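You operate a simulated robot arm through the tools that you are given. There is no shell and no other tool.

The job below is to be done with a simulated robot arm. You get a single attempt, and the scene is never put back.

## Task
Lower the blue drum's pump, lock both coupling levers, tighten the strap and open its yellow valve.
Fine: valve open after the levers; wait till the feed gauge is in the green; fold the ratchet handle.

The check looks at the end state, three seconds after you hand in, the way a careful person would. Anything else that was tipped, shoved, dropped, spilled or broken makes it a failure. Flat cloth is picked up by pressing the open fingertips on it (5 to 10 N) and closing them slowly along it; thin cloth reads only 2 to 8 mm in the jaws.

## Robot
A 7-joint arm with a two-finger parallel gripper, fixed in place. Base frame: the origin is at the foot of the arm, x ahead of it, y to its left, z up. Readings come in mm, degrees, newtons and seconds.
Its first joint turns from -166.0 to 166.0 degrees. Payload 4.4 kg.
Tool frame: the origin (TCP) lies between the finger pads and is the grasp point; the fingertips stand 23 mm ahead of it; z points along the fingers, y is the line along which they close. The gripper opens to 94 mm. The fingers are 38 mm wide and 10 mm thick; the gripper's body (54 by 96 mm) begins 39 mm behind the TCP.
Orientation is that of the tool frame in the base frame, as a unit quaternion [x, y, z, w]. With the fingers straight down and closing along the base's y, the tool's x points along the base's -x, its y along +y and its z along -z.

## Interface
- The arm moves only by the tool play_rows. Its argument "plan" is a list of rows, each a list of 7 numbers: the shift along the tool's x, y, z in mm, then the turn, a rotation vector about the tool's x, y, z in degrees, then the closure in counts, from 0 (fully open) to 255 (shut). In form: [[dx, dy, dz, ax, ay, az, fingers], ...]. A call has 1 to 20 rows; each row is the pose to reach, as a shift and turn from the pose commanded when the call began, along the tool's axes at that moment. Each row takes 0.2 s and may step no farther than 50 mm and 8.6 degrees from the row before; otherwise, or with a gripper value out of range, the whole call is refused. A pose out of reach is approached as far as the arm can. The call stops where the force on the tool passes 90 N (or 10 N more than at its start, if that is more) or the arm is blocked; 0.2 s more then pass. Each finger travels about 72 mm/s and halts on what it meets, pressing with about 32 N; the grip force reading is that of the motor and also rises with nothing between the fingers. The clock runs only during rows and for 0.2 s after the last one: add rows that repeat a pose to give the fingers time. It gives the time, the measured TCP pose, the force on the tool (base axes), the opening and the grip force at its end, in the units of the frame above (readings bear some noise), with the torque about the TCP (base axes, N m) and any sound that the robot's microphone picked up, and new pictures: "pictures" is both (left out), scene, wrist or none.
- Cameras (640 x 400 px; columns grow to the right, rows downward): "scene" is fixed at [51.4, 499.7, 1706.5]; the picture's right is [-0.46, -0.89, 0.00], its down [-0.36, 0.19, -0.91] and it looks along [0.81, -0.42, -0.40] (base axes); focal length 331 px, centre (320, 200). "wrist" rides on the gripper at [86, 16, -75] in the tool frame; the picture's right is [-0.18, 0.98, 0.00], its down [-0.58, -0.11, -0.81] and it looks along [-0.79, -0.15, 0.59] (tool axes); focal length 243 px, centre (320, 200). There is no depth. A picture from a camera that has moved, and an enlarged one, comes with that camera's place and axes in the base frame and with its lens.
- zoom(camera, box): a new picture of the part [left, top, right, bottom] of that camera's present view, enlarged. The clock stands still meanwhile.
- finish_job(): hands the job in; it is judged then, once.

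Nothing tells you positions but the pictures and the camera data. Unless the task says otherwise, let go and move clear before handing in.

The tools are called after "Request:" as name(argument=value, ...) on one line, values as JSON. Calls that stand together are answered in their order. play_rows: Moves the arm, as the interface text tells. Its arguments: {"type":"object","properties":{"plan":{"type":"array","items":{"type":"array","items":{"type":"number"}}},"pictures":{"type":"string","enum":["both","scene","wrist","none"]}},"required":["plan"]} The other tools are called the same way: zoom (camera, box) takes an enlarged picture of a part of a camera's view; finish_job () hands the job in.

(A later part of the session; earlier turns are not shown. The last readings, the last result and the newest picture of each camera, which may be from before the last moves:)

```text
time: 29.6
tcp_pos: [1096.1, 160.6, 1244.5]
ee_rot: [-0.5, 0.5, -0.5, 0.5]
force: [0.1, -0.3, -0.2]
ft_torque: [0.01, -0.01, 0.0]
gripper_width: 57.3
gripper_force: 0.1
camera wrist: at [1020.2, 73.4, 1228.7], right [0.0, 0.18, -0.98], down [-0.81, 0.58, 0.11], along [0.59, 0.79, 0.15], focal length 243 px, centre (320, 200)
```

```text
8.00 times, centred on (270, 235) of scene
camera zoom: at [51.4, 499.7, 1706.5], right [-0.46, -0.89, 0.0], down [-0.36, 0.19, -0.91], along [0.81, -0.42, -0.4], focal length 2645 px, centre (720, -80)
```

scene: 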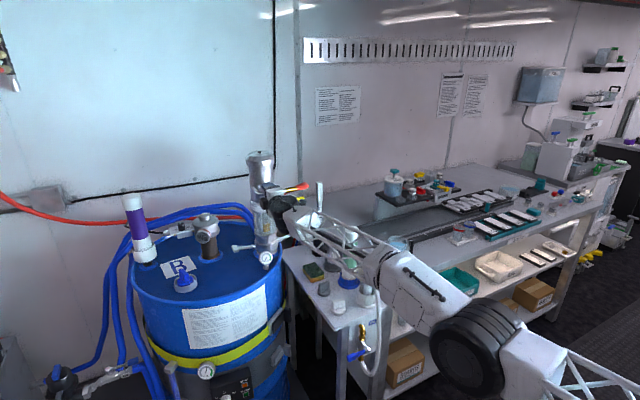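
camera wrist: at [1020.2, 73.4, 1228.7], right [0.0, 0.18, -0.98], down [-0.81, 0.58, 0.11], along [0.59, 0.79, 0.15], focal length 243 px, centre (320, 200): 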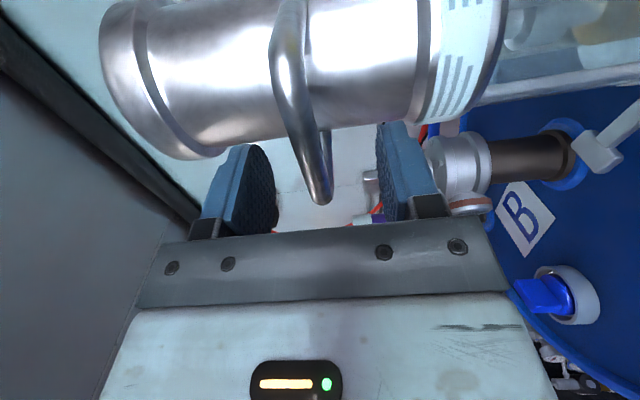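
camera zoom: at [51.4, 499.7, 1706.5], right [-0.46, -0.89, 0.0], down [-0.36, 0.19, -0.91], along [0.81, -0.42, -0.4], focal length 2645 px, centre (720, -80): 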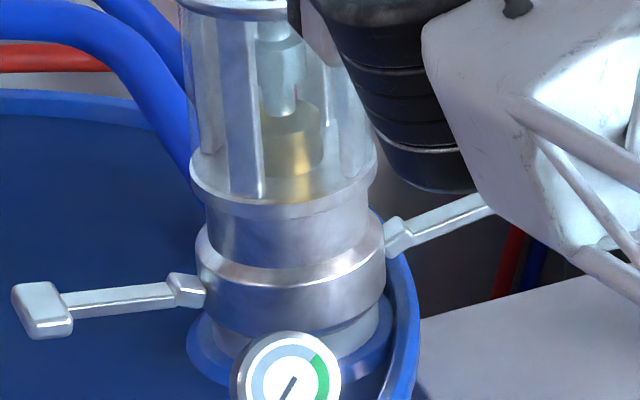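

The pump stays down after release. I'll retreat straight back off the bail, raise a little and roll so the camera sits above the fingers for the lever work.

Request:
play_rows(plan=[[0, 0, -30, 0, 0, 0, 100], [0, 0, -60, 0, 0, 0, 100], [0, 0, -95, 0, 0, 0, 100], [0, 0, -130, 0, 0, 0, 100], [0, -20, -165, 0, 0, -8, 150], [0, -40, -195, 0, 0, -16, 200], [0, -40, -195, 0, 0, -24, 255], [0, -40, -195, 0, 0, -32, 255], [0, -40, -195, 0, 0, -40, 255], [0, -40, -195, 0, 0, -48, 255], [0, -40, -195, 0, 0, -56, 255], [0, -40, -195, 0, 0, -64, 255], [0, -40, -195, 0, 0, -72, 255], [0, -40, -195, 0, 0, -80, 255], [0, -40, -195, 0, 0, -88, 255], [0, -40, -195, 0, 0, -90, 255]])

```text
time: 33.0
tcp_pos: [899.8, 160.1, 1285.6]
ee_rot: [0.707, -0.001, 0.707, 0.0]
force: [1.1, 0.0, 0.1]
ft_torque: [-0.01, 0.02, 0.05]
gripper_width: 0.0
gripper_force: 32.0
camera wrist: at [825.3, 143.8, 1372.1], right [0.0, -0.98, -0.18], down [-0.81, 0.11, -0.58], along [0.59, 0.15, -0.79], focal length 243 px, centre (320, 200)
```

scene: 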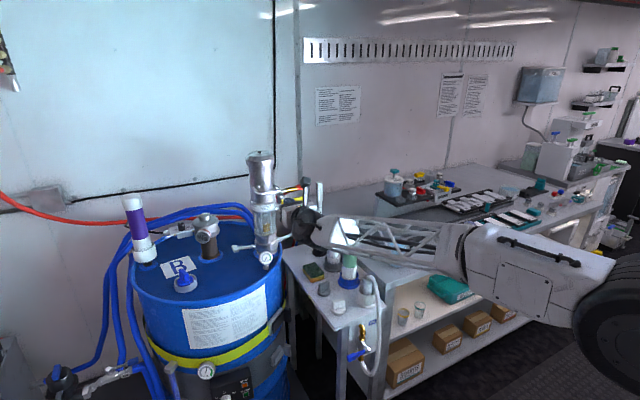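
wrist: 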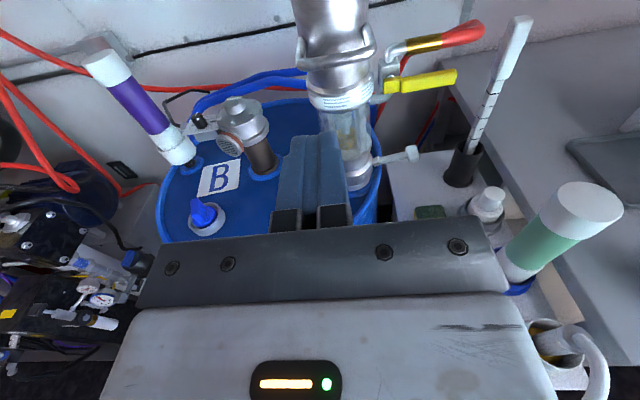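

This view is very useful: camera upright above the fingers, pump ahead. I'll zoom on the pump, valve and levers.

Request:
zoom(camera="wrist", box=[280, 20, 480, 145])

Request:
zoom(camera="wrist", box=[280, 110, 480, 235])

```text
3.20 times, centred on (380, 82) of wrist
camera zoom: at [825.3, 143.8, 1372.1], right [0.0, -0.98, -0.18], down [-0.81, 0.11, -0.58], along [0.59, 0.15, -0.79], focal length 776 px, centre (128, 576)
```

zoom: 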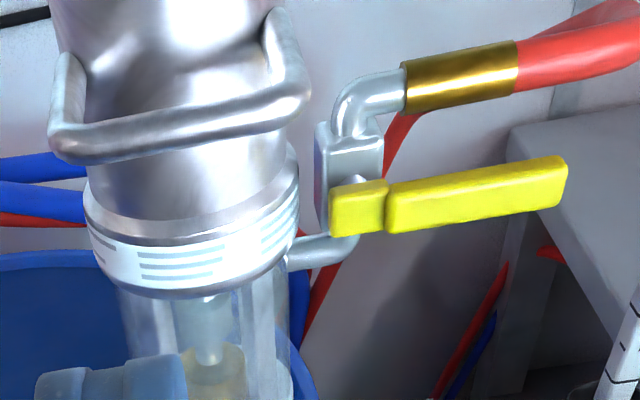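

```text
3.20 times, centred on (380, 172) of wrist
camera zoom: at [825.3, 143.8, 1372.1], right [0.0, -0.98, -0.18], down [-0.81, 0.11, -0.58], along [0.59, 0.15, -0.79], focal length 776 px, centre (128, 288)
```

zoom: 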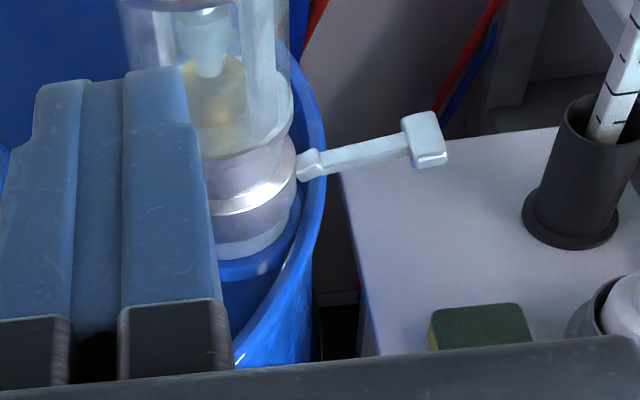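

Lever ends come out at about left (1166, 290, 1019) and right (1173, 30, 1017), and the locked position is probably folded up since there isn't room below. I'll do the right lever first: shift right, pitch down 20° and descend partway over the table corridor.

Request:
play_rows(plan=[[0, 40, 10, 0, -7, 0, 255], [0, 80, 20, 0, -14, 0, 255], [0, 120, 30, 0, -20, 0, 255], [-45, 120, 40, 0, -20, 0, 255], [-90, 120, 50, 0, -20, 0, 255], [-135, 120, 60, 0, -20, 0, 255], [-180, 120, 60, 0, -20, 0, 255], [-180, 120, 60, 0, -20, 0, 255]])

```text
time: 34.8
tcp_pos: [962.1, 41.3, 1103.9]
ee_rot: [0.819, 0.0, 0.574, -0.001]
force: [-0.4, -0.3, 0.4]
ft_torque: [0.05, -0.05, -0.01]
gripper_width: 0.1
gripper_force: 32.2
camera wrist: at [920.5, 24.7, 1211.5], right [-0.06, -0.98, -0.17], down [-0.96, 0.11, -0.27], along [0.29, 0.15, -0.95], focal length 243 px, centre (320, 200)
```

scene: 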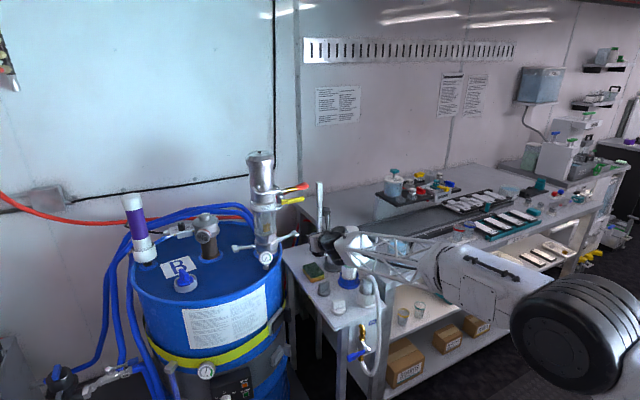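
wrist: 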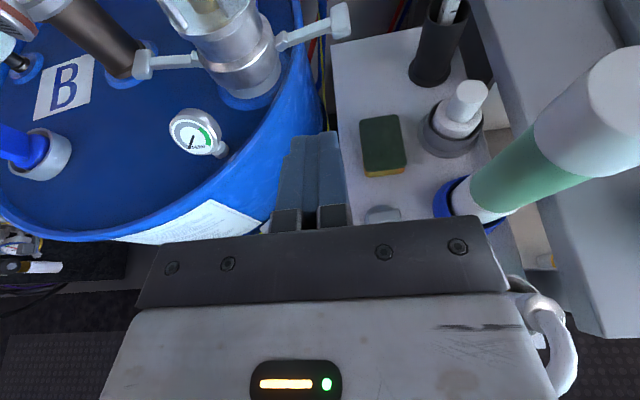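

Good view of both levers, the gauge and the table corridor. Zooming on the right lever from both cameras to pin down its position.

Request:
zoom(camera="wrist", box=[120, 0, 380, 160])

Request:
zoom(camera="scene", box=[220, 180, 340, 280])

```text
2.46 times, centred on (250, 80) of wrist
camera zoom: at [920.5, 24.7, 1211.5], right [-0.06, -0.98, -0.17], down [-0.96, 0.11, -0.27], along [0.29, 0.15, -0.95], focal length 597 px, centre (492, 495)
```

zoom: 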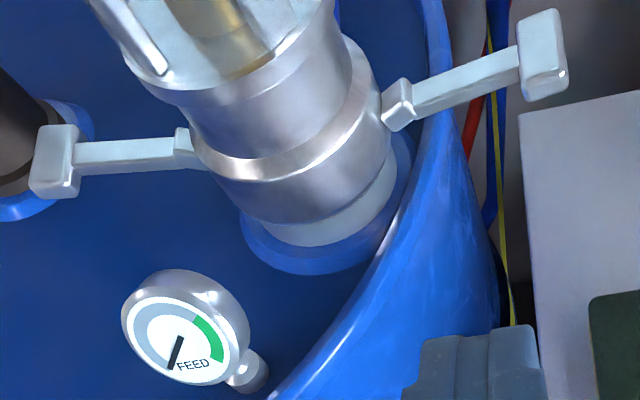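

```text
4.00 times, centred on (280, 230) of scene
camera zoom: at [51.4, 499.7, 1706.5], right [-0.46, -0.89, 0.0], down [-0.36, 0.19, -0.91], along [0.81, -0.42, -0.4], focal length 1322 px, centre (480, 80)
```

zoom: 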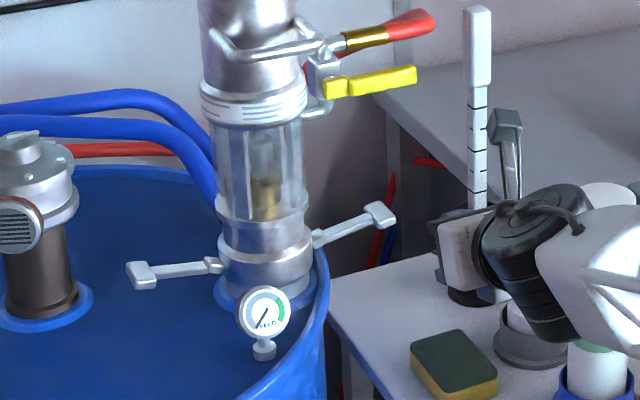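

Better-conditioned numbers now: right lever arm at x≈1210, z≈987, from hinge y≈96 to paddle y≈18; left paddle at (1198, 283, 998). I'll lower beside the table and move in below the right lever.

Request:
play_rows(plan=[[-34, -0.7, 22, 0, 0, 0, 255], [-68, -0.7, 45, 0, 0, 0, 255], [-102, -0.7, 67, 0, 0, 0, 255], [-135.5, -0.7, 89.6, 0, 0, 0, 255], [-124, -0.7, 121, 0, 0, 0, 255], [-112, -0.7, 154, 0, 0, 0, 255], [-101.3, -0.7, 183.6, 0, 0, 0, 255], [-101.3, -0.7, 183.6, 0, 0, 0, 255]])

```text
time: 36.6
tcp_pos: [1098.4, 42.1, 947.4]
ee_rot: [0.819, 0.0, 0.574, -0.001]
force: [-0.1, 1.2, 1.2]
ft_torque: [-0.02, 0.02, 0.0]
gripper_width: 0.3
gripper_force: 32.2
camera wrist: at [1058.0, 25.0, 1054.4], right [-0.06, -0.98, -0.17], down [-0.96, 0.11, -0.27], along [0.29, 0.15, -0.95], focal length 243 px, centre (320, 200)
```

scene: 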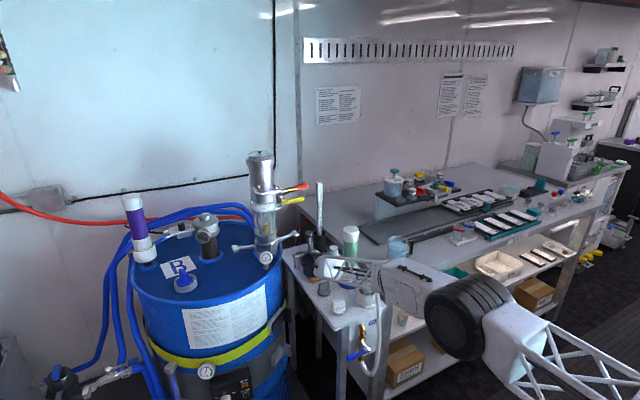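
wrist: 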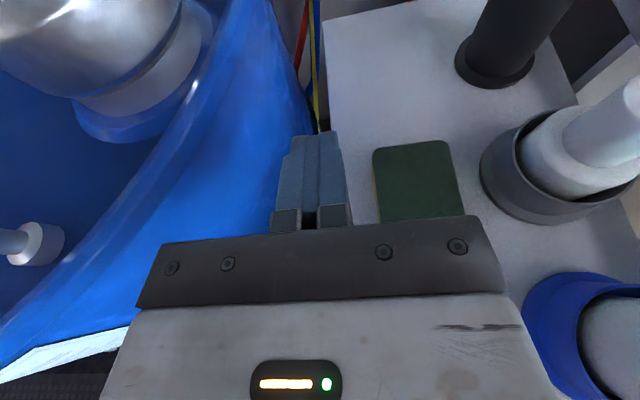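

I'm beside the drum below lever height. To keep the camera housing away from the valve above, I'll level the tool to about 5° pitch before moving in.

Request:
play_rows(plan=[[0, 0, -10, 0, 5, 0, 255], [0, 0, -20, 0, 10, 0, 255], [0, 0, -20, 0, 15, 0, 255], [0, 0, -20, 0, 15, 0, 255]])

```text
time: 37.6
tcp_pos: [1084.3, 57.6, 959.5]
ee_rot: [0.74, -0.011, 0.673, 0.011]
force: [0.9, -0.5, 0.5]
ft_torque: [-0.03, -0.01, -0.02]
gripper_width: 0.2
gripper_force: 32.0
out of reach, approached as far as the arm can: row 2, 3, 4
camera wrist: at [1017.2, 43.8, 1052.1], right [-0.05, -0.98, -0.18], down [-0.85, 0.14, -0.5], along [0.52, 0.13, -0.84], focal length 243 px, centre (320, 200)
```

scene: 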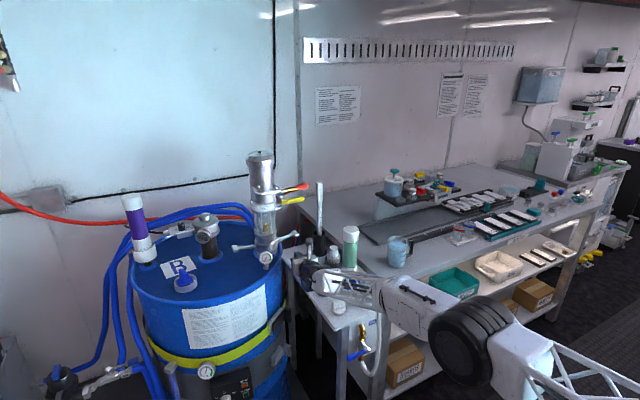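
wrist: 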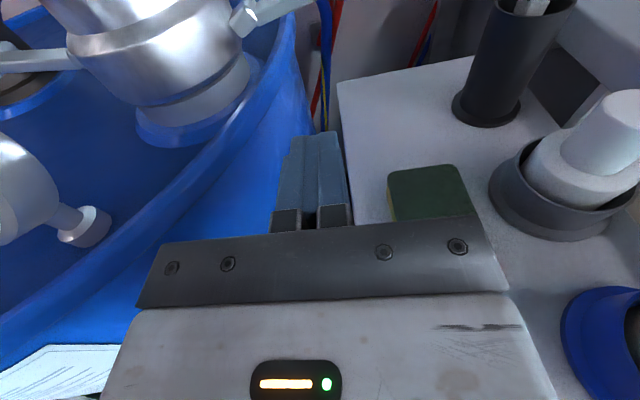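

The wrist ran out of range with the camera above at this shallow pitch. I'll back off a little and roll +90° so the camera is on the right side (the roll that worked well before), then come in under the lever.

Request:
play_rows(plan=[[10, -10, -20, 0, 0, 8, 255], [20, -15, -40, 0, 0, 16, 255], [30, -15, -60, 0, 0, 24, 255], [40, -15, -80, 0, 0, 32, 255], [40, -15, -80, 0, 0, 40, 255], [40, -15, -80, 0, 0, 48, 255], [40, -15, -80, 0, 0, 56, 255], [40, -15, -80, 0, 0, 64, 255], [40, -15, -80, 0, 0, 72, 255], [40, -15, -80, 0, 0, 80, 255], [40, -15, -80, 0, 0, 88, 255], [40, -15, -80, 0, 0, 90, 255]])

```text
time: 40.2
tcp_pos: [1007.7, 78.6, 1006.5]
ee_rot: [-0.518, 0.526, -0.48, 0.475]
force: [0.1, -0.1, 0.9]
ft_torque: [-0.03, -0.04, 0.01]
gripper_width: 0.2
gripper_force: 32.0
out of reach, approached as far as the arm can: row 1, 2, 3, 4, 5, 6, 7, 8, 9, 10, 11, 12
camera wrist: at [931.0, -7.6, 997.2], right [-0.09, 0.19, -0.98], down [-0.79, 0.59, 0.18], along [0.61, 0.78, 0.1], focal length 243 px, centre (320, 200)
```

scene: 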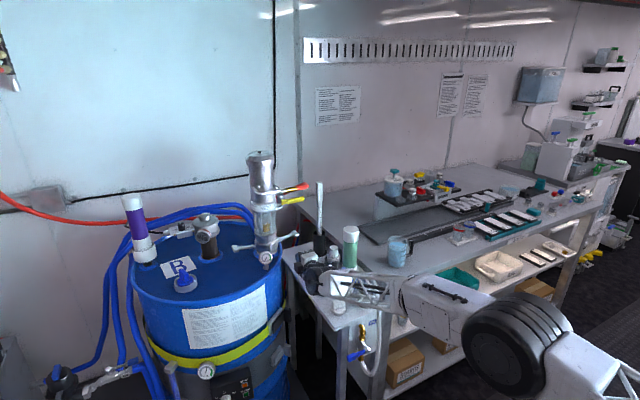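
wrist: 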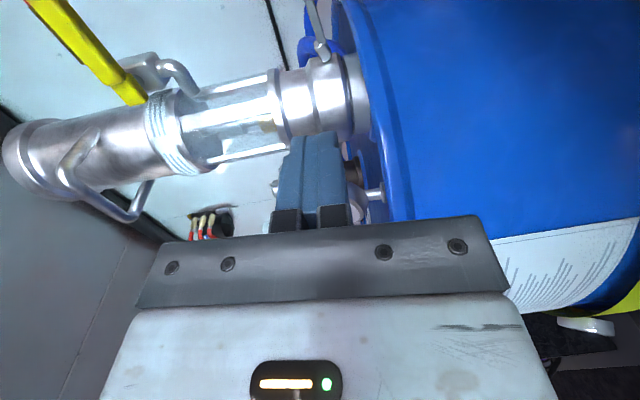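

This posture seems limited by how far the wrist can tilt up relative to the forearm, so I'll return to a 20° downward pitch, keeping the camera on the right.

Request:
play_rows(plan=[[0, 0, 0, -7.5, 0, 0, 255], [0, 0, 0, -15, 0, 0, 255], [2, 9, 32, -16, 0, 0, 255], [4, 19, 65, -17, 0, 0, 255], [7, 28.6, 97.8, -17, 0, 0, 255], [7, 28.6, 97.8, -17, 0, 0, 255]])

```text
time: 41.6
tcp_pos: [1103.9, 70.8, 969.5]
ee_rot: [-0.586, 0.586, -0.395, 0.396]
force: [0.4, -0.3, 0.7]
ft_torque: [-0.04, 0.01, 0.01]
gripper_width: 0.0
gripper_force: 31.5
camera wrist: at [1028.1, -15.8, 982.4], right [-0.37, 0.18, -0.91], down [-0.71, 0.58, 0.4], along [0.6, 0.79, -0.08], focal length 243 px, centre (320, 200)
```

scene: 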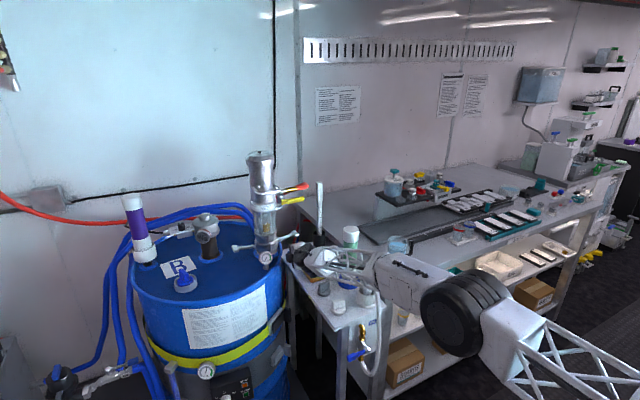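
wrist: 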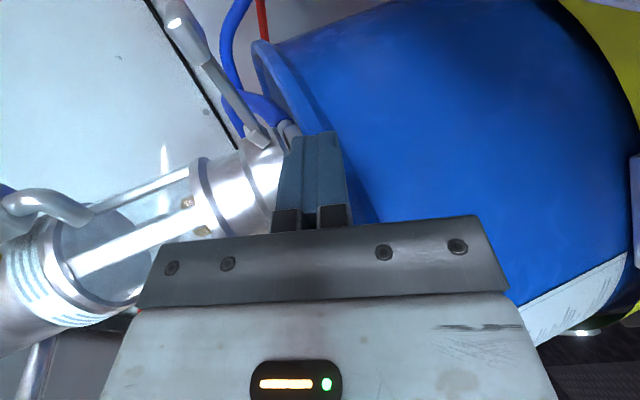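

The pose is clean again (TCP (1104, 71, 970), pitch 22°). I'll zoom to judge the lever relative to the fingertips.

Request:
zoom(camera="wrist", box=[120, 0, 380, 160])

Request:
zoom(camera="scene", box=[220, 200, 340, 290])

```text
2.46 times, centred on (250, 80) of wrist
camera zoom: at [1028.1, -15.8, 982.4], right [-0.37, 0.18, -0.91], down [-0.71, 0.58, 0.4], along [0.6, 0.79, -0.08], focal length 597 px, centre (492, 495)
```

zoom: 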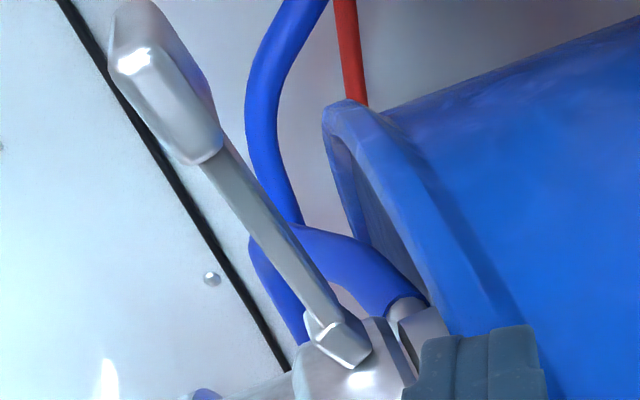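

```text
4.44 times, centred on (280, 245) of scene
camera zoom: at [51.4, 499.7, 1706.5], right [-0.46, -0.89, 0.0], down [-0.36, 0.19, -0.91], along [0.81, -0.42, -0.4], focal length 1469 px, centre (498, 0)
```

zoom: 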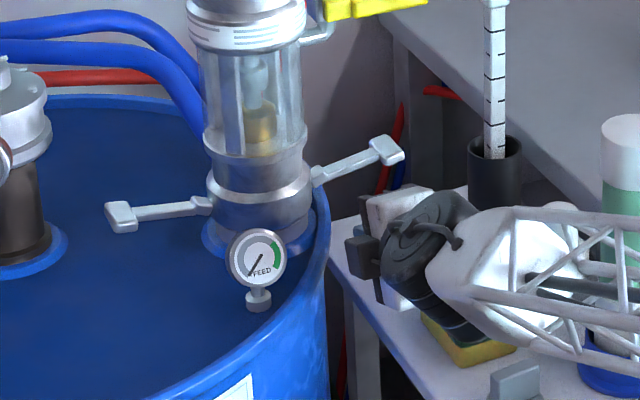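

The lever arm is clear and ahead of the fingers. I'll shift right to y≈52, drop slightly, and slide forward under the lever arm.

Request:
play_rows(plan=[[18.8, 8.4, 9.9, 0, 0, 0, 255], [18.8, -2, 36, 0, 0, 0, 255], [18.8, -12.5, 62, 0, 0, 0, 255], [18.8, -23.3, 88.6, 0, 0, 0, 255], [18.8, -23.3, 88.6, 0, 0, 0, 255]])

Request:
zoom(camera="wrist", box=[120, 0, 440, 200])

Request:
zoom(camera="scene", box=[220, 200, 340, 290])

```text
time: 42.8
tcp_pos: [1192.5, 52.6, 957.9]
ee_rot: [-0.586, 0.586, -0.395, 0.396]
force: [0.4, -0.1, -0.1]
ft_torque: [0.02, 0.02, -0.01]
gripper_width: 0.0
gripper_force: 32.1
camera wrist: at [1117.1, -34.6, 970.7], right [-0.37, 0.19, -0.91], down [-0.71, 0.58, 0.4], along [0.6, 0.79, -0.08], focal length 243 px, centre (320, 200)
```

scene: 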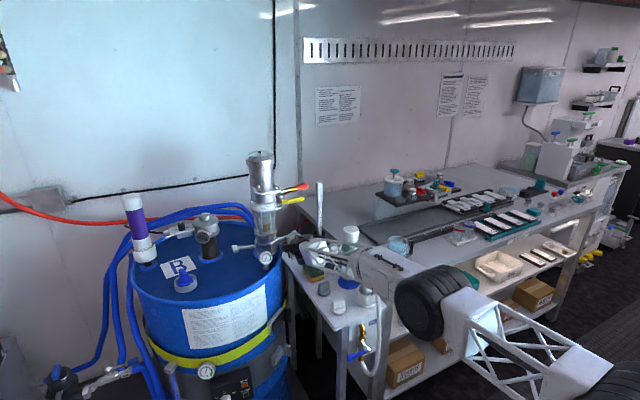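
wrist: 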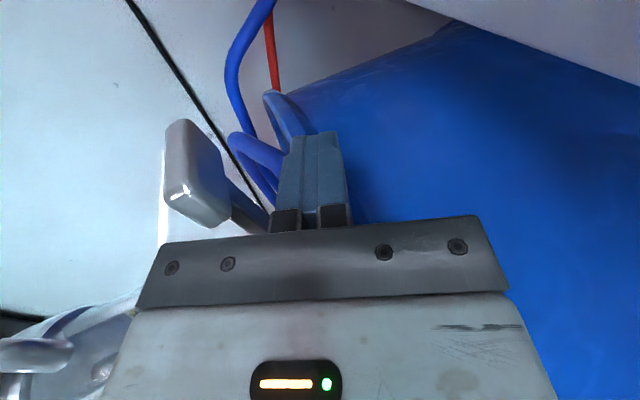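

```text
2.00 times, centred on (280, 100) of wrist
camera zoom: at [1117.1, -34.6, 970.7], right [-0.37, 0.19, -0.91], down [-0.71, 0.58, 0.4], along [0.6, 0.79, -0.08], focal length 485 px, centre (400, 400)
```

zoom: 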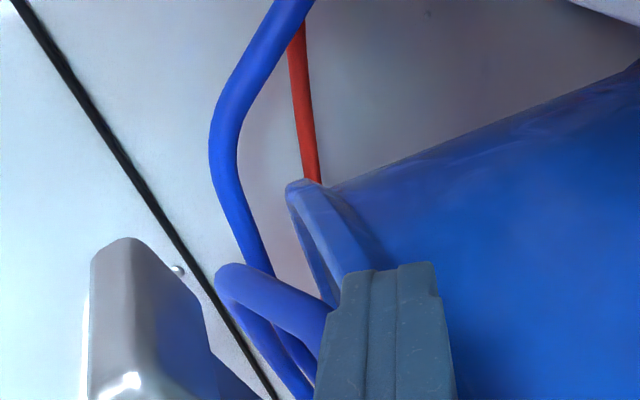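

```text
4.44 times, centred on (280, 245) of scene
camera zoom: at [51.4, 499.7, 1706.5], right [-0.46, -0.89, 0.0], down [-0.36, 0.19, -0.91], along [0.81, -0.42, -0.4], focal length 1469 px, centre (498, 0)
```

zoom: 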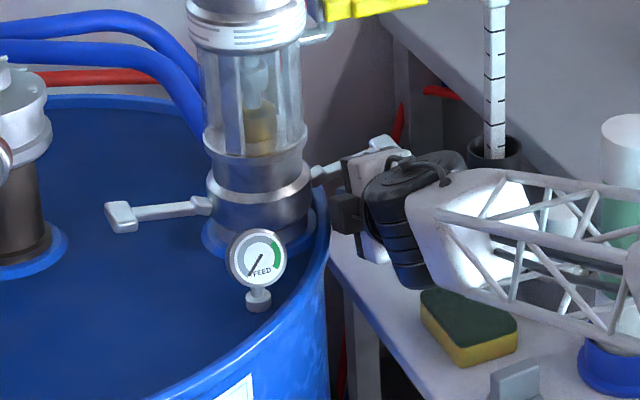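

The fingers are under the lever arm. I'll shift outward to y≈30 to be under the paddle for better leverage, then lift slowly.

Request:
play_rows(plan=[[11, 0, 0, 0, 0, 0, 255], [22, 0, 0, 0, 0, 0, 255], [22, -5, -2, 0, 0, 0, 255], [22, -10, -4, 0, 0, 0, 255], [22, -15, -6, 0, 0, 0, 255], [22, -19, -7.5, 0, 0, 0, 255], [22, -23, -9.3, 0, 0, 0, 255], [22, -27, -11, 0, 0, 0, 255]])

Request:
zoom(camera="scene", box=[220, 200, 340, 290])

```text
time: 44.6
tcp_pos: [1192.2, 30.8, 986.6]
ee_rot: [0.586, -0.586, 0.395, -0.396]
force: [0.0, 0.4, -0.4]
ft_torque: [-0.02, 0.0, -0.01]
gripper_width: 0.0
gripper_force: 32.3
camera wrist: at [1117.7, -56.0, 1000.4], right [-0.37, 0.18, -0.91], down [-0.71, 0.58, 0.4], along [0.6, 0.79, -0.08], focal length 243 px, centre (320, 200)
```

scene: 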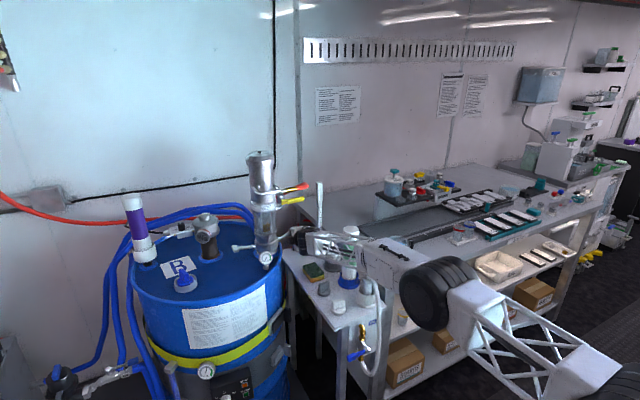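
wrist: 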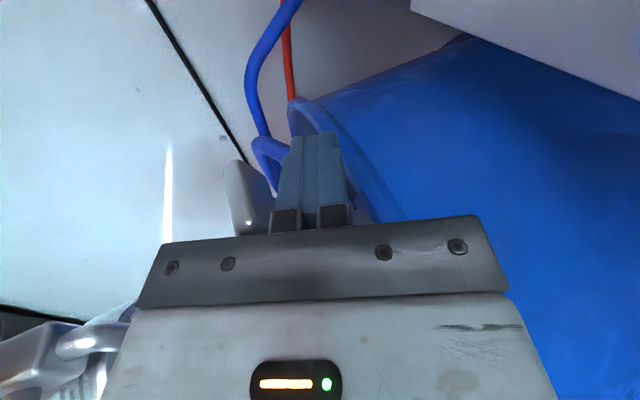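

```text
4.44 times, centred on (280, 245) of scene
camera zoom: at [51.4, 499.7, 1706.5], right [-0.46, -0.89, 0.0], down [-0.36, 0.19, -0.91], along [0.81, -0.42, -0.4], focal length 1469 px, centre (498, 0)
```

zoom: 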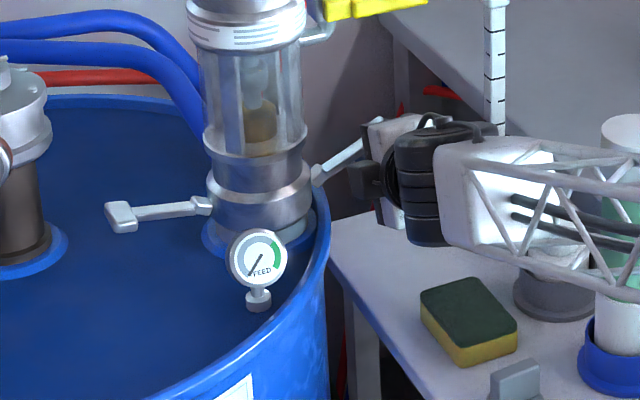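

The lever turns upward with almost no force, so folding up is the right direction. I'll follow its arc upward and inward.

Request:
play_rows(plan=[[0, -5, -2, 0, 0, 0, 255], [0, -9.6, -3.9, 0, 0, 0, 255], [-3, -15, -6, 0, 0, 0, 255], [-6, -19.8, -8, 0, 0, 0, 255], [-11, -24, -9.7, 0, 0, 0, 255], [-16, -28.2, -11.3, 0, 0, 0, 255], [-22, -31.5, -12.7, 0, 0, 0, 255], [-27, -34.7, -14, 0, 0, 0, 255]])

Request:
zoom(camera="scene", box=[220, 200, 340, 290])

```text
time: 46.4
tcp_pos: [1195.2, 54.1, 1022.9]
ee_rot: [-0.585, 0.587, -0.396, 0.395]
force: [-9.3, -30.3, -10.5]
ft_torque: [0.3, -0.43, 0.38]
gripper_width: 0.1
gripper_force: 32.0
camera wrist: at [1118.9, -32.1, 1035.7], right [-0.37, 0.19, -0.91], down [-0.7, 0.58, 0.4], along [0.61, 0.79, -0.08], focal length 243 px, centre (320, 200)
```

scene: 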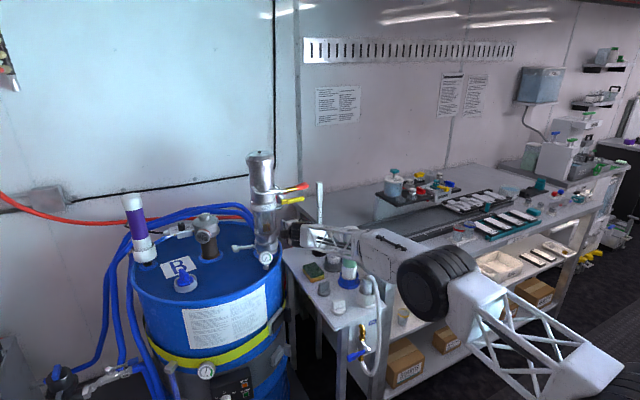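
wrist: 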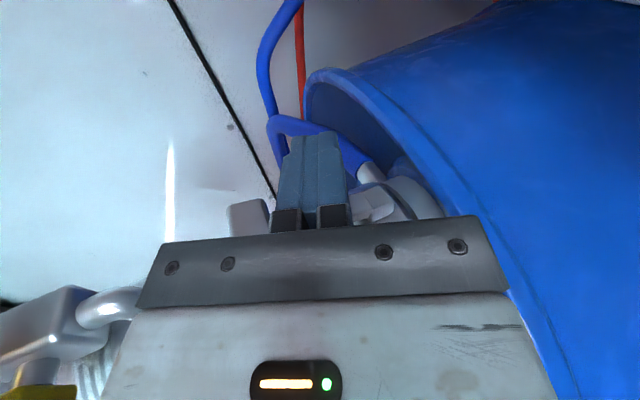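

```text
4.44 times, centred on (280, 245) of scene
camera zoom: at [51.4, 499.7, 1706.5], right [-0.46, -0.89, 0.0], down [-0.36, 0.19, -0.91], along [0.81, -0.42, -0.4], focal length 1469 px, centre (498, 0)
```

zoom: 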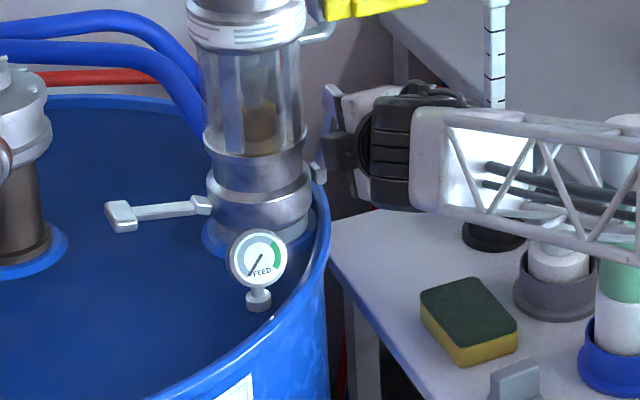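

The lever is at about 60–65° and now gives some 30 N of resistance (the cam engaging). I'll keep pushing inward.

Request:
play_rows(plan=[[-4, -2, -1, 0, 0, 0, 255], [-8, -4, -2, 0, 0, 0, 255], [-12, -5, -2, 0, 0, 0, 255], [-16, -6, -2.5, 0, 0, 0, 255], [-20, -6.5, -2.6, 0, 0, 0, 255]])

Request:
zoom(camera="scene", box=[220, 180, 340, 280])

```text
time: 47.0
tcp_pos: [1194.5, 54.8, 1022.5]
ee_rot: [-0.583, 0.591, -0.396, 0.392]
force: [-0.9, -33.8, -2.6]
ft_torque: [0.48, -0.03, 0.22]
gripper_width: 0.1
gripper_force: 31.3
stopped in row 2: the force on the tool passed its limit at 96 N (the readings are from after the stop); the commanded pose is now the measured one
camera wrist: at [1117.5, -31.4, 1036.1], right [-0.37, 0.19, -0.91], down [-0.7, 0.59, 0.41], along [0.61, 0.79, -0.09], focal length 243 px, centre (320, 200)
```

scene: 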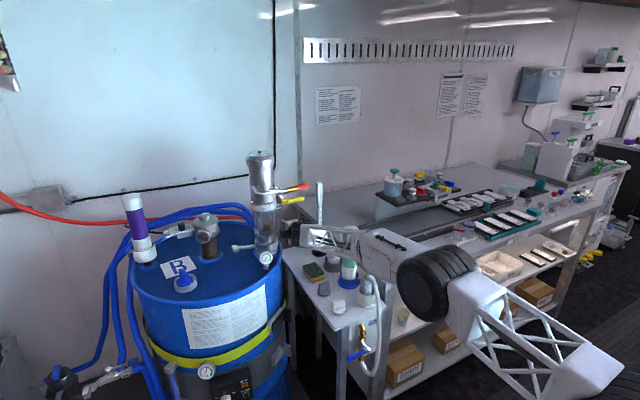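
wrist: 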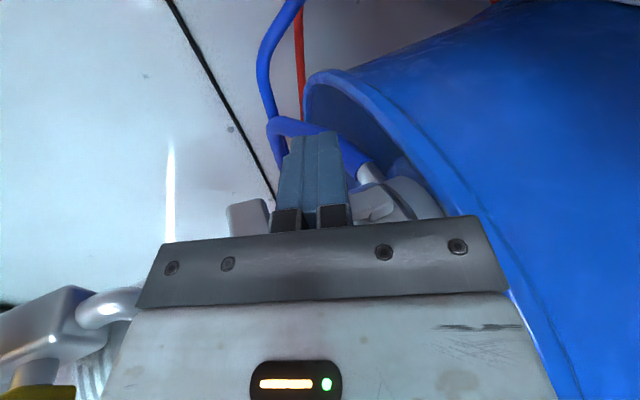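

```text
4.00 times, centred on (280, 230) of scene
camera zoom: at [51.4, 499.7, 1706.5], right [-0.46, -0.89, 0.0], down [-0.36, 0.19, -0.91], along [0.81, -0.42, -0.4], focal length 1322 px, centre (480, 80)
```

zoom: 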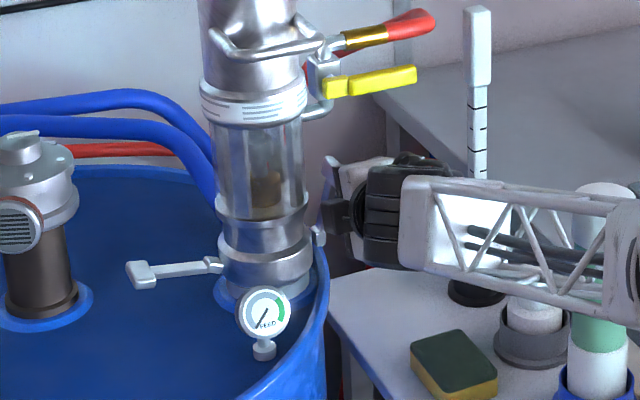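

The push hit a firm stop at 96 N. The lever may be at its end; I'll back off and look at it.

Request:
play_rows(plan=[[8, 4, 0, 0, 0, 0, 255], [16, 8, 0, 0, 0, 0, 255], [20, 8, -30, 0, 0, 0, 255], [20, 8, -65, 0, 0, 0, 255], [20, 8, -100, 0, 0, 0, 255], [20, 8, -130, 0, 0, 0, 255]])

Request:
zoom(camera="scene", box=[220, 180, 340, 280])

Request:
zoom(camera="wrist", box=[120, 0, 380, 160])

```text
time: 48.4
tcp_pos: [1069.6, 40.6, 1065.0]
ee_rot: [-0.584, 0.59, -0.395, 0.392]
force: [0.9, -0.8, -0.4]
ft_torque: [0.0, -0.05, -0.02]
gripper_width: 0.1
gripper_force: 31.6
camera wrist: at [992.3, -45.3, 1078.6], right [-0.37, 0.19, -0.91], down [-0.7, 0.59, 0.41], along [0.61, 0.79, -0.09], focal length 243 px, centre (320, 200)
```

scene: 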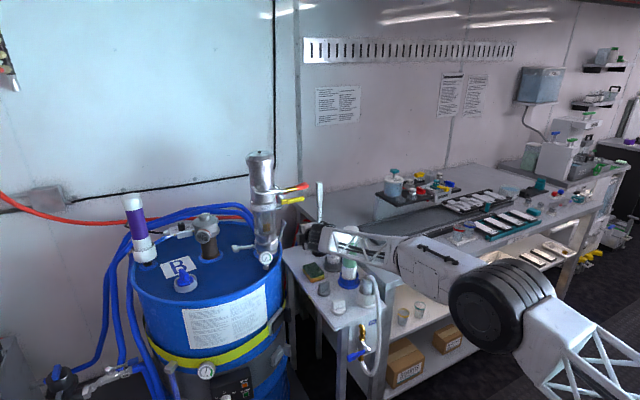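
wrist: 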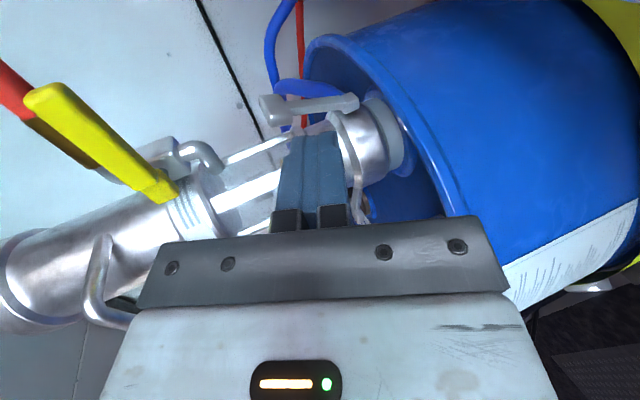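

```text
4.00 times, centred on (280, 230) of scene
camera zoom: at [51.4, 499.7, 1706.5], right [-0.46, -0.89, 0.0], down [-0.36, 0.19, -0.91], along [0.81, -0.42, -0.4], focal length 1322 px, centre (480, 80)
```

zoom: 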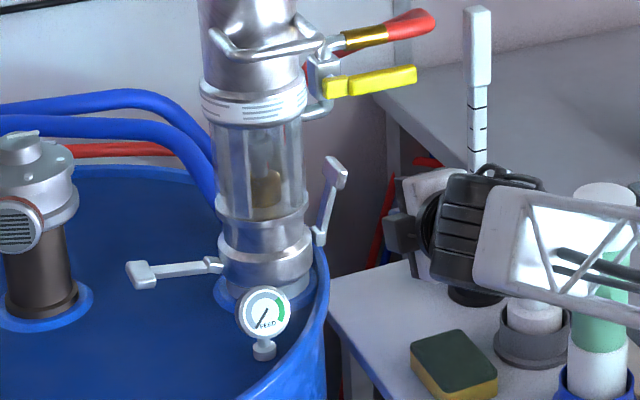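

```text
2.46 times, centred on (250, 80) of wrist
camera zoom: at [992.3, -45.3, 1078.6], right [-0.37, 0.19, -0.91], down [-0.7, 0.59, 0.41], along [0.61, 0.79, -0.09], focal length 597 px, centre (492, 495)
```

zoom: 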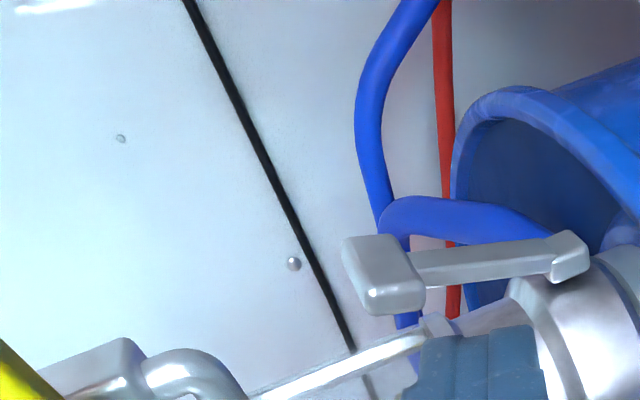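

The right lever now stands at about 72°, and the pump coupler is seated. I'll push once more at its paddle, where leverage is better, to make sure it is really at its end stop.

Request:
play_rows(plan=[[5.6, -15, 35, 0, 0, 0, 255], [5.6, -30, 71, 0, 0, 0, 255], [5.6, -44.8, 105.9, 0, 0, 0, 255], [1, -44.8, 105.9, 0, 0, 0, 255], [-3, -44.8, 105.9, 0, 0, 0, 255], [-6, -44.8, 105.9, 0, 0, 0, 255], [-8, -44.8, 105.9, 0, 0, 0, 255], [-10, -44.8, 105.9, 0, 0, 0, 255]])

```text
time: 50.2
tcp_pos: [1185.4, 44.4, 1067.0]
ee_rot: [-0.583, 0.591, -0.397, 0.392]
force: [-2.2, -57.2, 1.6]
ft_torque: [0.37, 0.08, 0.4]
gripper_width: 0.0
gripper_force: 31.9
camera wrist: at [1109.4, -41.3, 1080.8], right [-0.37, 0.19, -0.91], down [-0.7, 0.59, 0.41], along [0.61, 0.78, -0.09], focal length 243 px, centre (320, 200)
```

scene: 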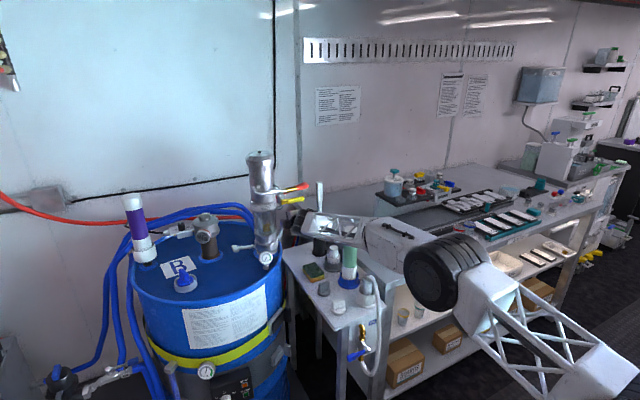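
wrist: 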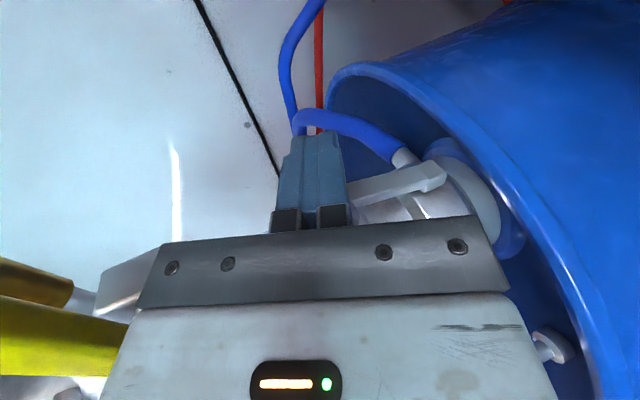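

Blocked at 57 N with no movement. One slightly harder push to be sure this is the end stop.

Request:
play_rows(plan=[[-1, 0, 0, 0, 0, 0, 255], [-2, 0, 0, 0, 0, 0, 255], [-3, 0, 0, 0, 0, 0, 255]], pictures="none")

```text
time: 51.0
tcp_pos: [1185.6, 47.0, 1068.0]
ee_rot: [-0.584, 0.591, -0.397, 0.391]
force: [16.1, -83.9, 2.3]
ft_torque: [0.5, 0.09, 0.3]
gripper_width: 0.0
gripper_force: 32.0
```

I'll back away and re-measure the lever angle.

Request:
play_rows(plan=[[8, 0, 0, 0, 0, 0, 255], [16, 0, -5, 0, 0, 0, 255], [18, 15, -40, 0, 0, 0, 255], [18, 30, -75, 0, 0, 0, 255], [18, 44.8, -110, 0, 0, 0, 255]])

Request:
zoom(camera="scene", box=[220, 180, 340, 280])

Request:
zoom(camera="wrist", box=[120, 0, 380, 160])

```text
time: 52.2
tcp_pos: [1064.9, 34.3, 1066.6]
ee_rot: [-0.585, 0.59, -0.395, 0.392]
force: [-0.7, 0.3, 0.1]
ft_torque: [-0.03, 0.01, -0.03]
gripper_width: 0.1
gripper_force: 31.8
camera wrist: at [988.9, -52.4, 1080.7], right [-0.37, 0.19, -0.91], down [-0.7, 0.59, 0.41], along [0.61, 0.79, -0.09], focal length 243 px, centre (320, 200)
```

scene: 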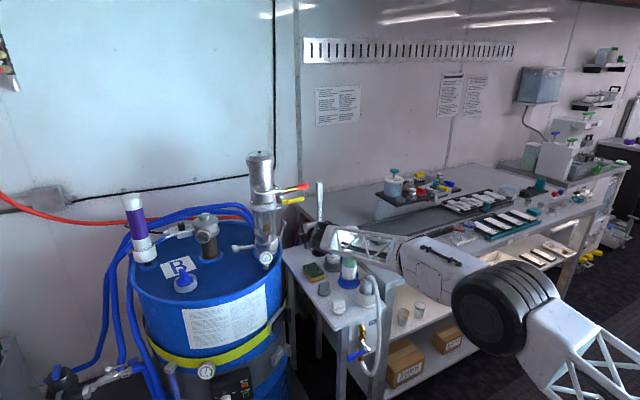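
wrist: 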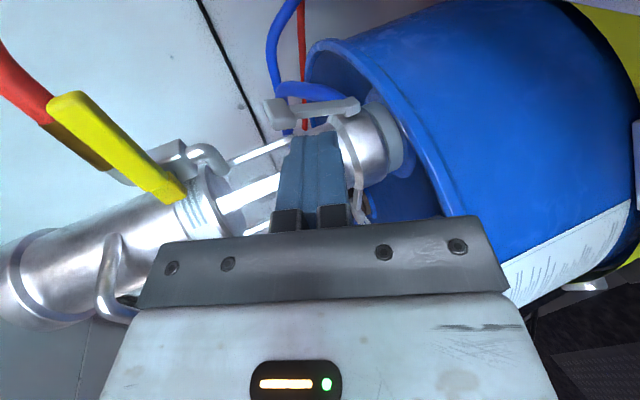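

```text
4.00 times, centred on (280, 230) of scene
camera zoom: at [51.4, 499.7, 1706.5], right [-0.46, -0.89, 0.0], down [-0.36, 0.19, -0.91], along [0.81, -0.42, -0.4], focal length 1322 px, centre (480, 80)
```

zoom: 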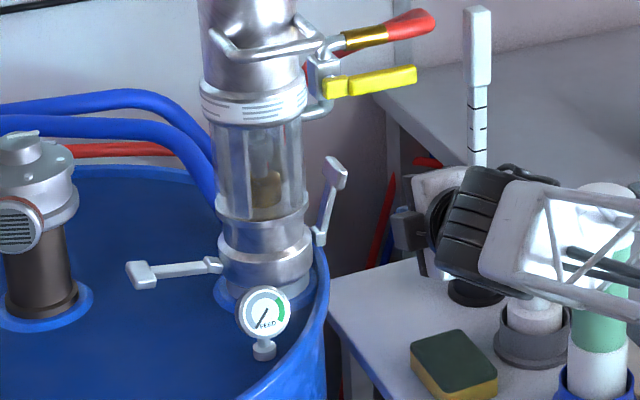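

```text
2.46 times, centred on (250, 80) of wrist
camera zoom: at [988.9, -52.4, 1080.7], right [-0.37, 0.19, -0.91], down [-0.7, 0.59, 0.41], along [0.61, 0.79, -0.09], focal length 597 px, centre (492, 495)
```

zoom: 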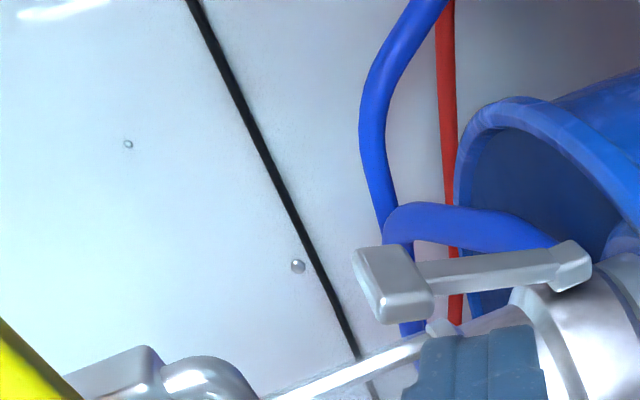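

The lever hasn't moved further, so about 72–75° up is its stop: the right lever is closed. For the left lever I want the camera on the +y side, away from the feed gauge, so I'll retreat to clear space and roll around.

Request:
play_rows(plan=[[-8, -12, -38, 0, 0, 0, 255], [-15, -23, -77, 0, 0, 0, 255], [-22, -35, -115, 0, 0, 0, 255], [-30, -46, -153, 0, 0, 0, 255], [-52, -74, -175, 0, 0, 8, 255], [-74, -101, -197, 0, 0, 16, 255], [-96, -129, -219, 0, 0, 24, 255], [-116, -156, -240, 0, 0, 32, 255], [-130, -156, -240, 0, 0, 40, 255], [-140, -156, -240, 0, 0, 48, 255], [-150, -156, -240, 0, 0, 56, 255], [-160, -156, -240, 0, 0, 64, 255], [-170, -156, -240, 0, 0, 72, 255], [-180, -156, -240, 0, 0, 80, 255], [-190, -156, -240, 0, 0, 88, 255], [-200, -156, -240, 0, 0, 96, 255], [-210, -156, -240, 0, 0, 104, 255], [-220, -156, -240, 0, 0, 112, 255], [-230, -156, -240, 0, 0, 120, 255], [-236, -156, -240, 0, 0, 128, 255]], pictures="scene")

```text
time: 56.4
tcp_pos: [904.9, 270.7, 1302.6]
ee_rot: [0.274, 0.784, 0.179, 0.528]
force: [-0.9, -1.1, -0.8]
ft_torque: [-0.02, -0.03, 0.0]
gripper_width: 0.0
gripper_force: 31.7
```

scene: 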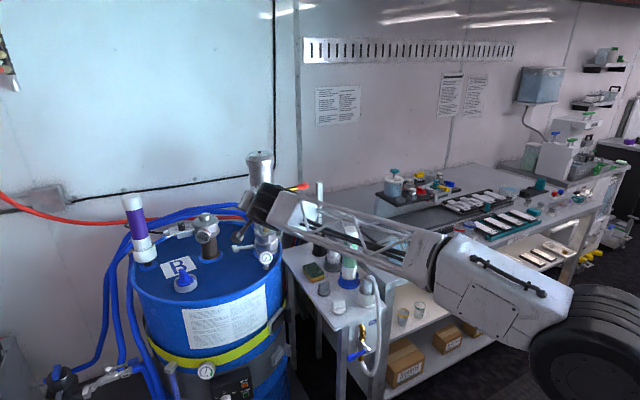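

Continuing the roll to bring the camera to the +y side.

Request:
play_rows(plan=[[0, 0, 0, 0, 0, 8, 255], [0, 0, 0, 0, 0, 16, 255], [0, 0, 0, 0, 0, 24, 255], [0, 0, 0, 0, 0, 32, 255], [0, 0, 0, 0, 0, 40, 255], [0, 0, 0, 0, 0, 48, 255], [0, 0, 0, 0, 0, 52, 255]], pictures="none")

Request:
play_rows(plan=[[0, 0, 0, 7.7, 0, 0, 255], [0, 0, 0, 15.4, 0, 0, 255], [0, 0, 0, 23, 0, 0, 255], [0, 0, 0, 23, 0, 0, 255]], pictures="both")

```text
time: 58.0
tcp_pos: [905.0, 271.1, 1302.6]
ee_rot: [0.59, 0.584, 0.393, 0.396]
force: [1.1, -0.5, 0.2]
ft_torque: [-0.02, 0.01, 0.02]
gripper_width: 0.1
gripper_force: 31.5
```

```text
time: 59.0
tcp_pos: [906.0, 271.6, 1302.4]
ee_rot: [0.657, 0.651, 0.268, 0.27]
force: [-0.3, -0.3, -0.5]
ft_torque: [0.01, 0.02, 0.0]
gripper_width: 0.0
gripper_force: 31.9
camera wrist: at [865.3, 358.2, 1366.5], right [0.7, -0.19, 0.69], down [-0.65, -0.58, 0.5], along [0.3, -0.8, -0.52], focal length 243 px, centre (320, 200)
```

scene: 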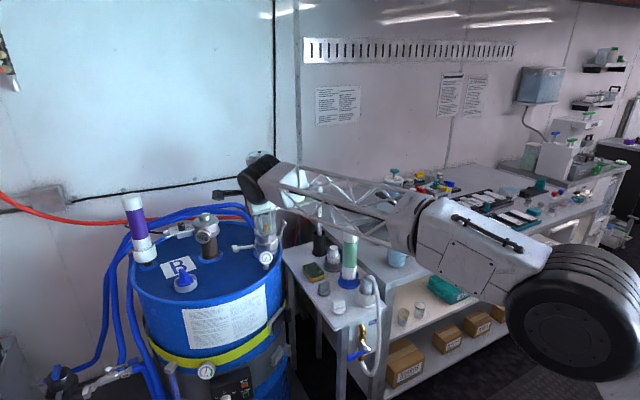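
wrist: 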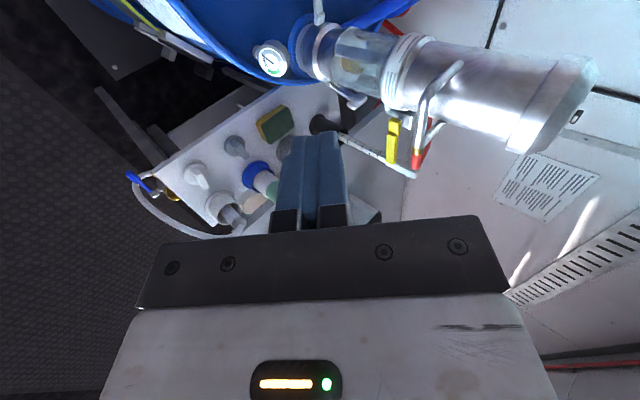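

The camera is now on the +y side with a 45° pitch. I'll descend toward the left lever, stopping short to check clearance over the drum lid.

Request:
play_rows(plan=[[2, -7, 42, 0, 0, 0, 255], [4, -13, 84, 0, 0, 0, 255], [6, -20, 126, 0, 0, 0, 255], [8, -27, 168, 0, 0, 0, 255], [9, -33, 210, 0, 0, 0, 255], [10, -40, 252, 0, 0, 0, 255], [11.4, -46.9, 294.8, 0, 0, 0, 255], [11.4, -54, 330, 0, 0, 0, 255], [11.4, -60.8, 365.6, 0, 0, 0, 255], [11.4, -60.8, 365.6, 0, 0, 0, 255]])

Request:
zoom(camera="scene", box=[200, 180, 320, 280])

Request:
zoom(camera="wrist", box=[200, 0, 460, 160])

```text
time: 61.2
tcp_pos: [1120.9, 281.6, 998.9]
ee_rot: [0.657, 0.651, 0.269, 0.27]
force: [0.5, -0.1, -0.8]
ft_torque: [0.01, 0.0, 0.01]
gripper_width: 0.1
gripper_force: 32.3
camera wrist: at [1080.4, 368.6, 1064.9], right [0.7, -0.19, 0.69], down [-0.65, -0.58, 0.5], along [0.3, -0.8, -0.52], focal length 243 px, centre (320, 200)
```

scene: 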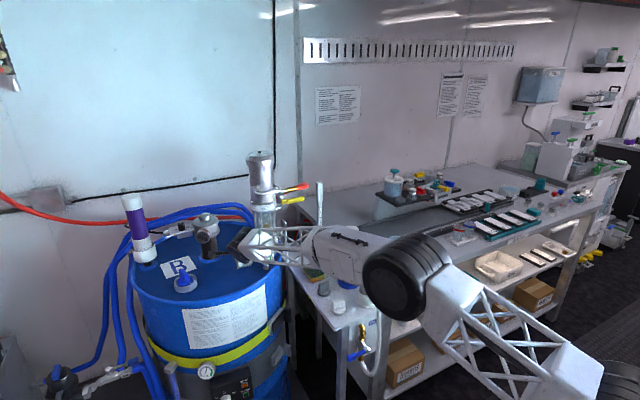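
wrist: 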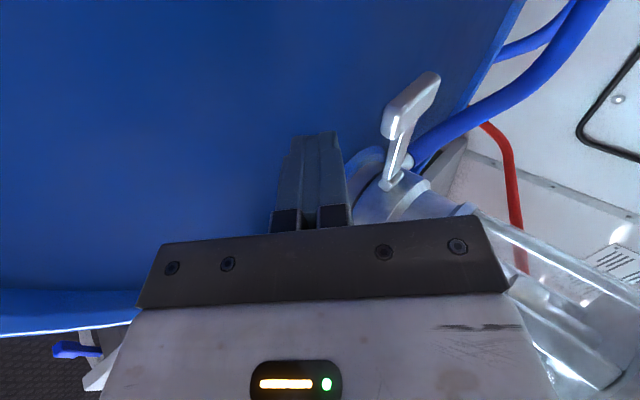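

```text
4.00 times, centred on (260, 230) of scene
camera zoom: at [51.4, 499.7, 1706.5], right [-0.46, -0.89, 0.0], down [-0.36, 0.19, -0.91], along [0.81, -0.42, -0.4], focal length 1322 px, centre (560, 80)
```

zoom: 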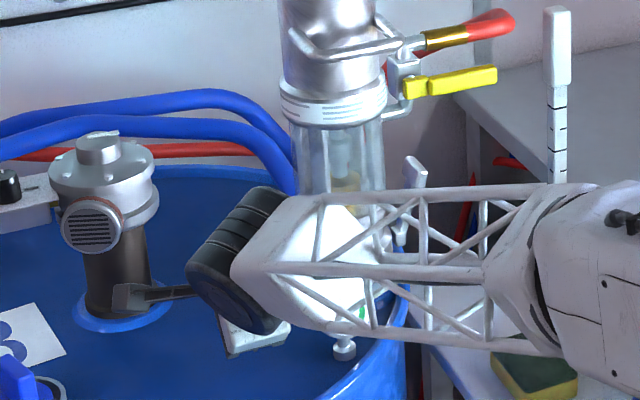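

```text
2.46 times, centred on (330, 80) of wrist
camera zoom: at [1080.4, 368.6, 1064.9], right [0.7, -0.19, 0.69], down [-0.65, -0.58, 0.5], along [0.3, -0.8, -0.52], focal length 597 px, centre (295, 495)
```

zoom: 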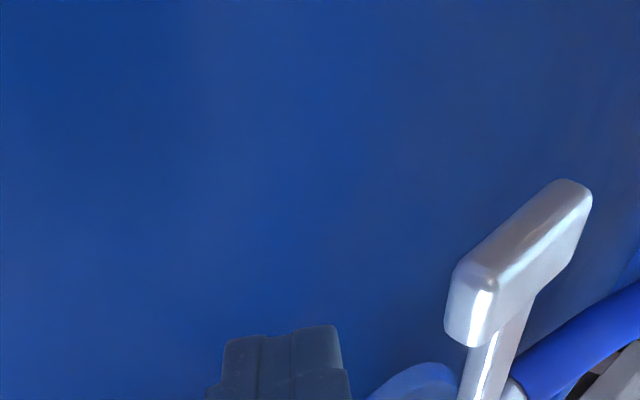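

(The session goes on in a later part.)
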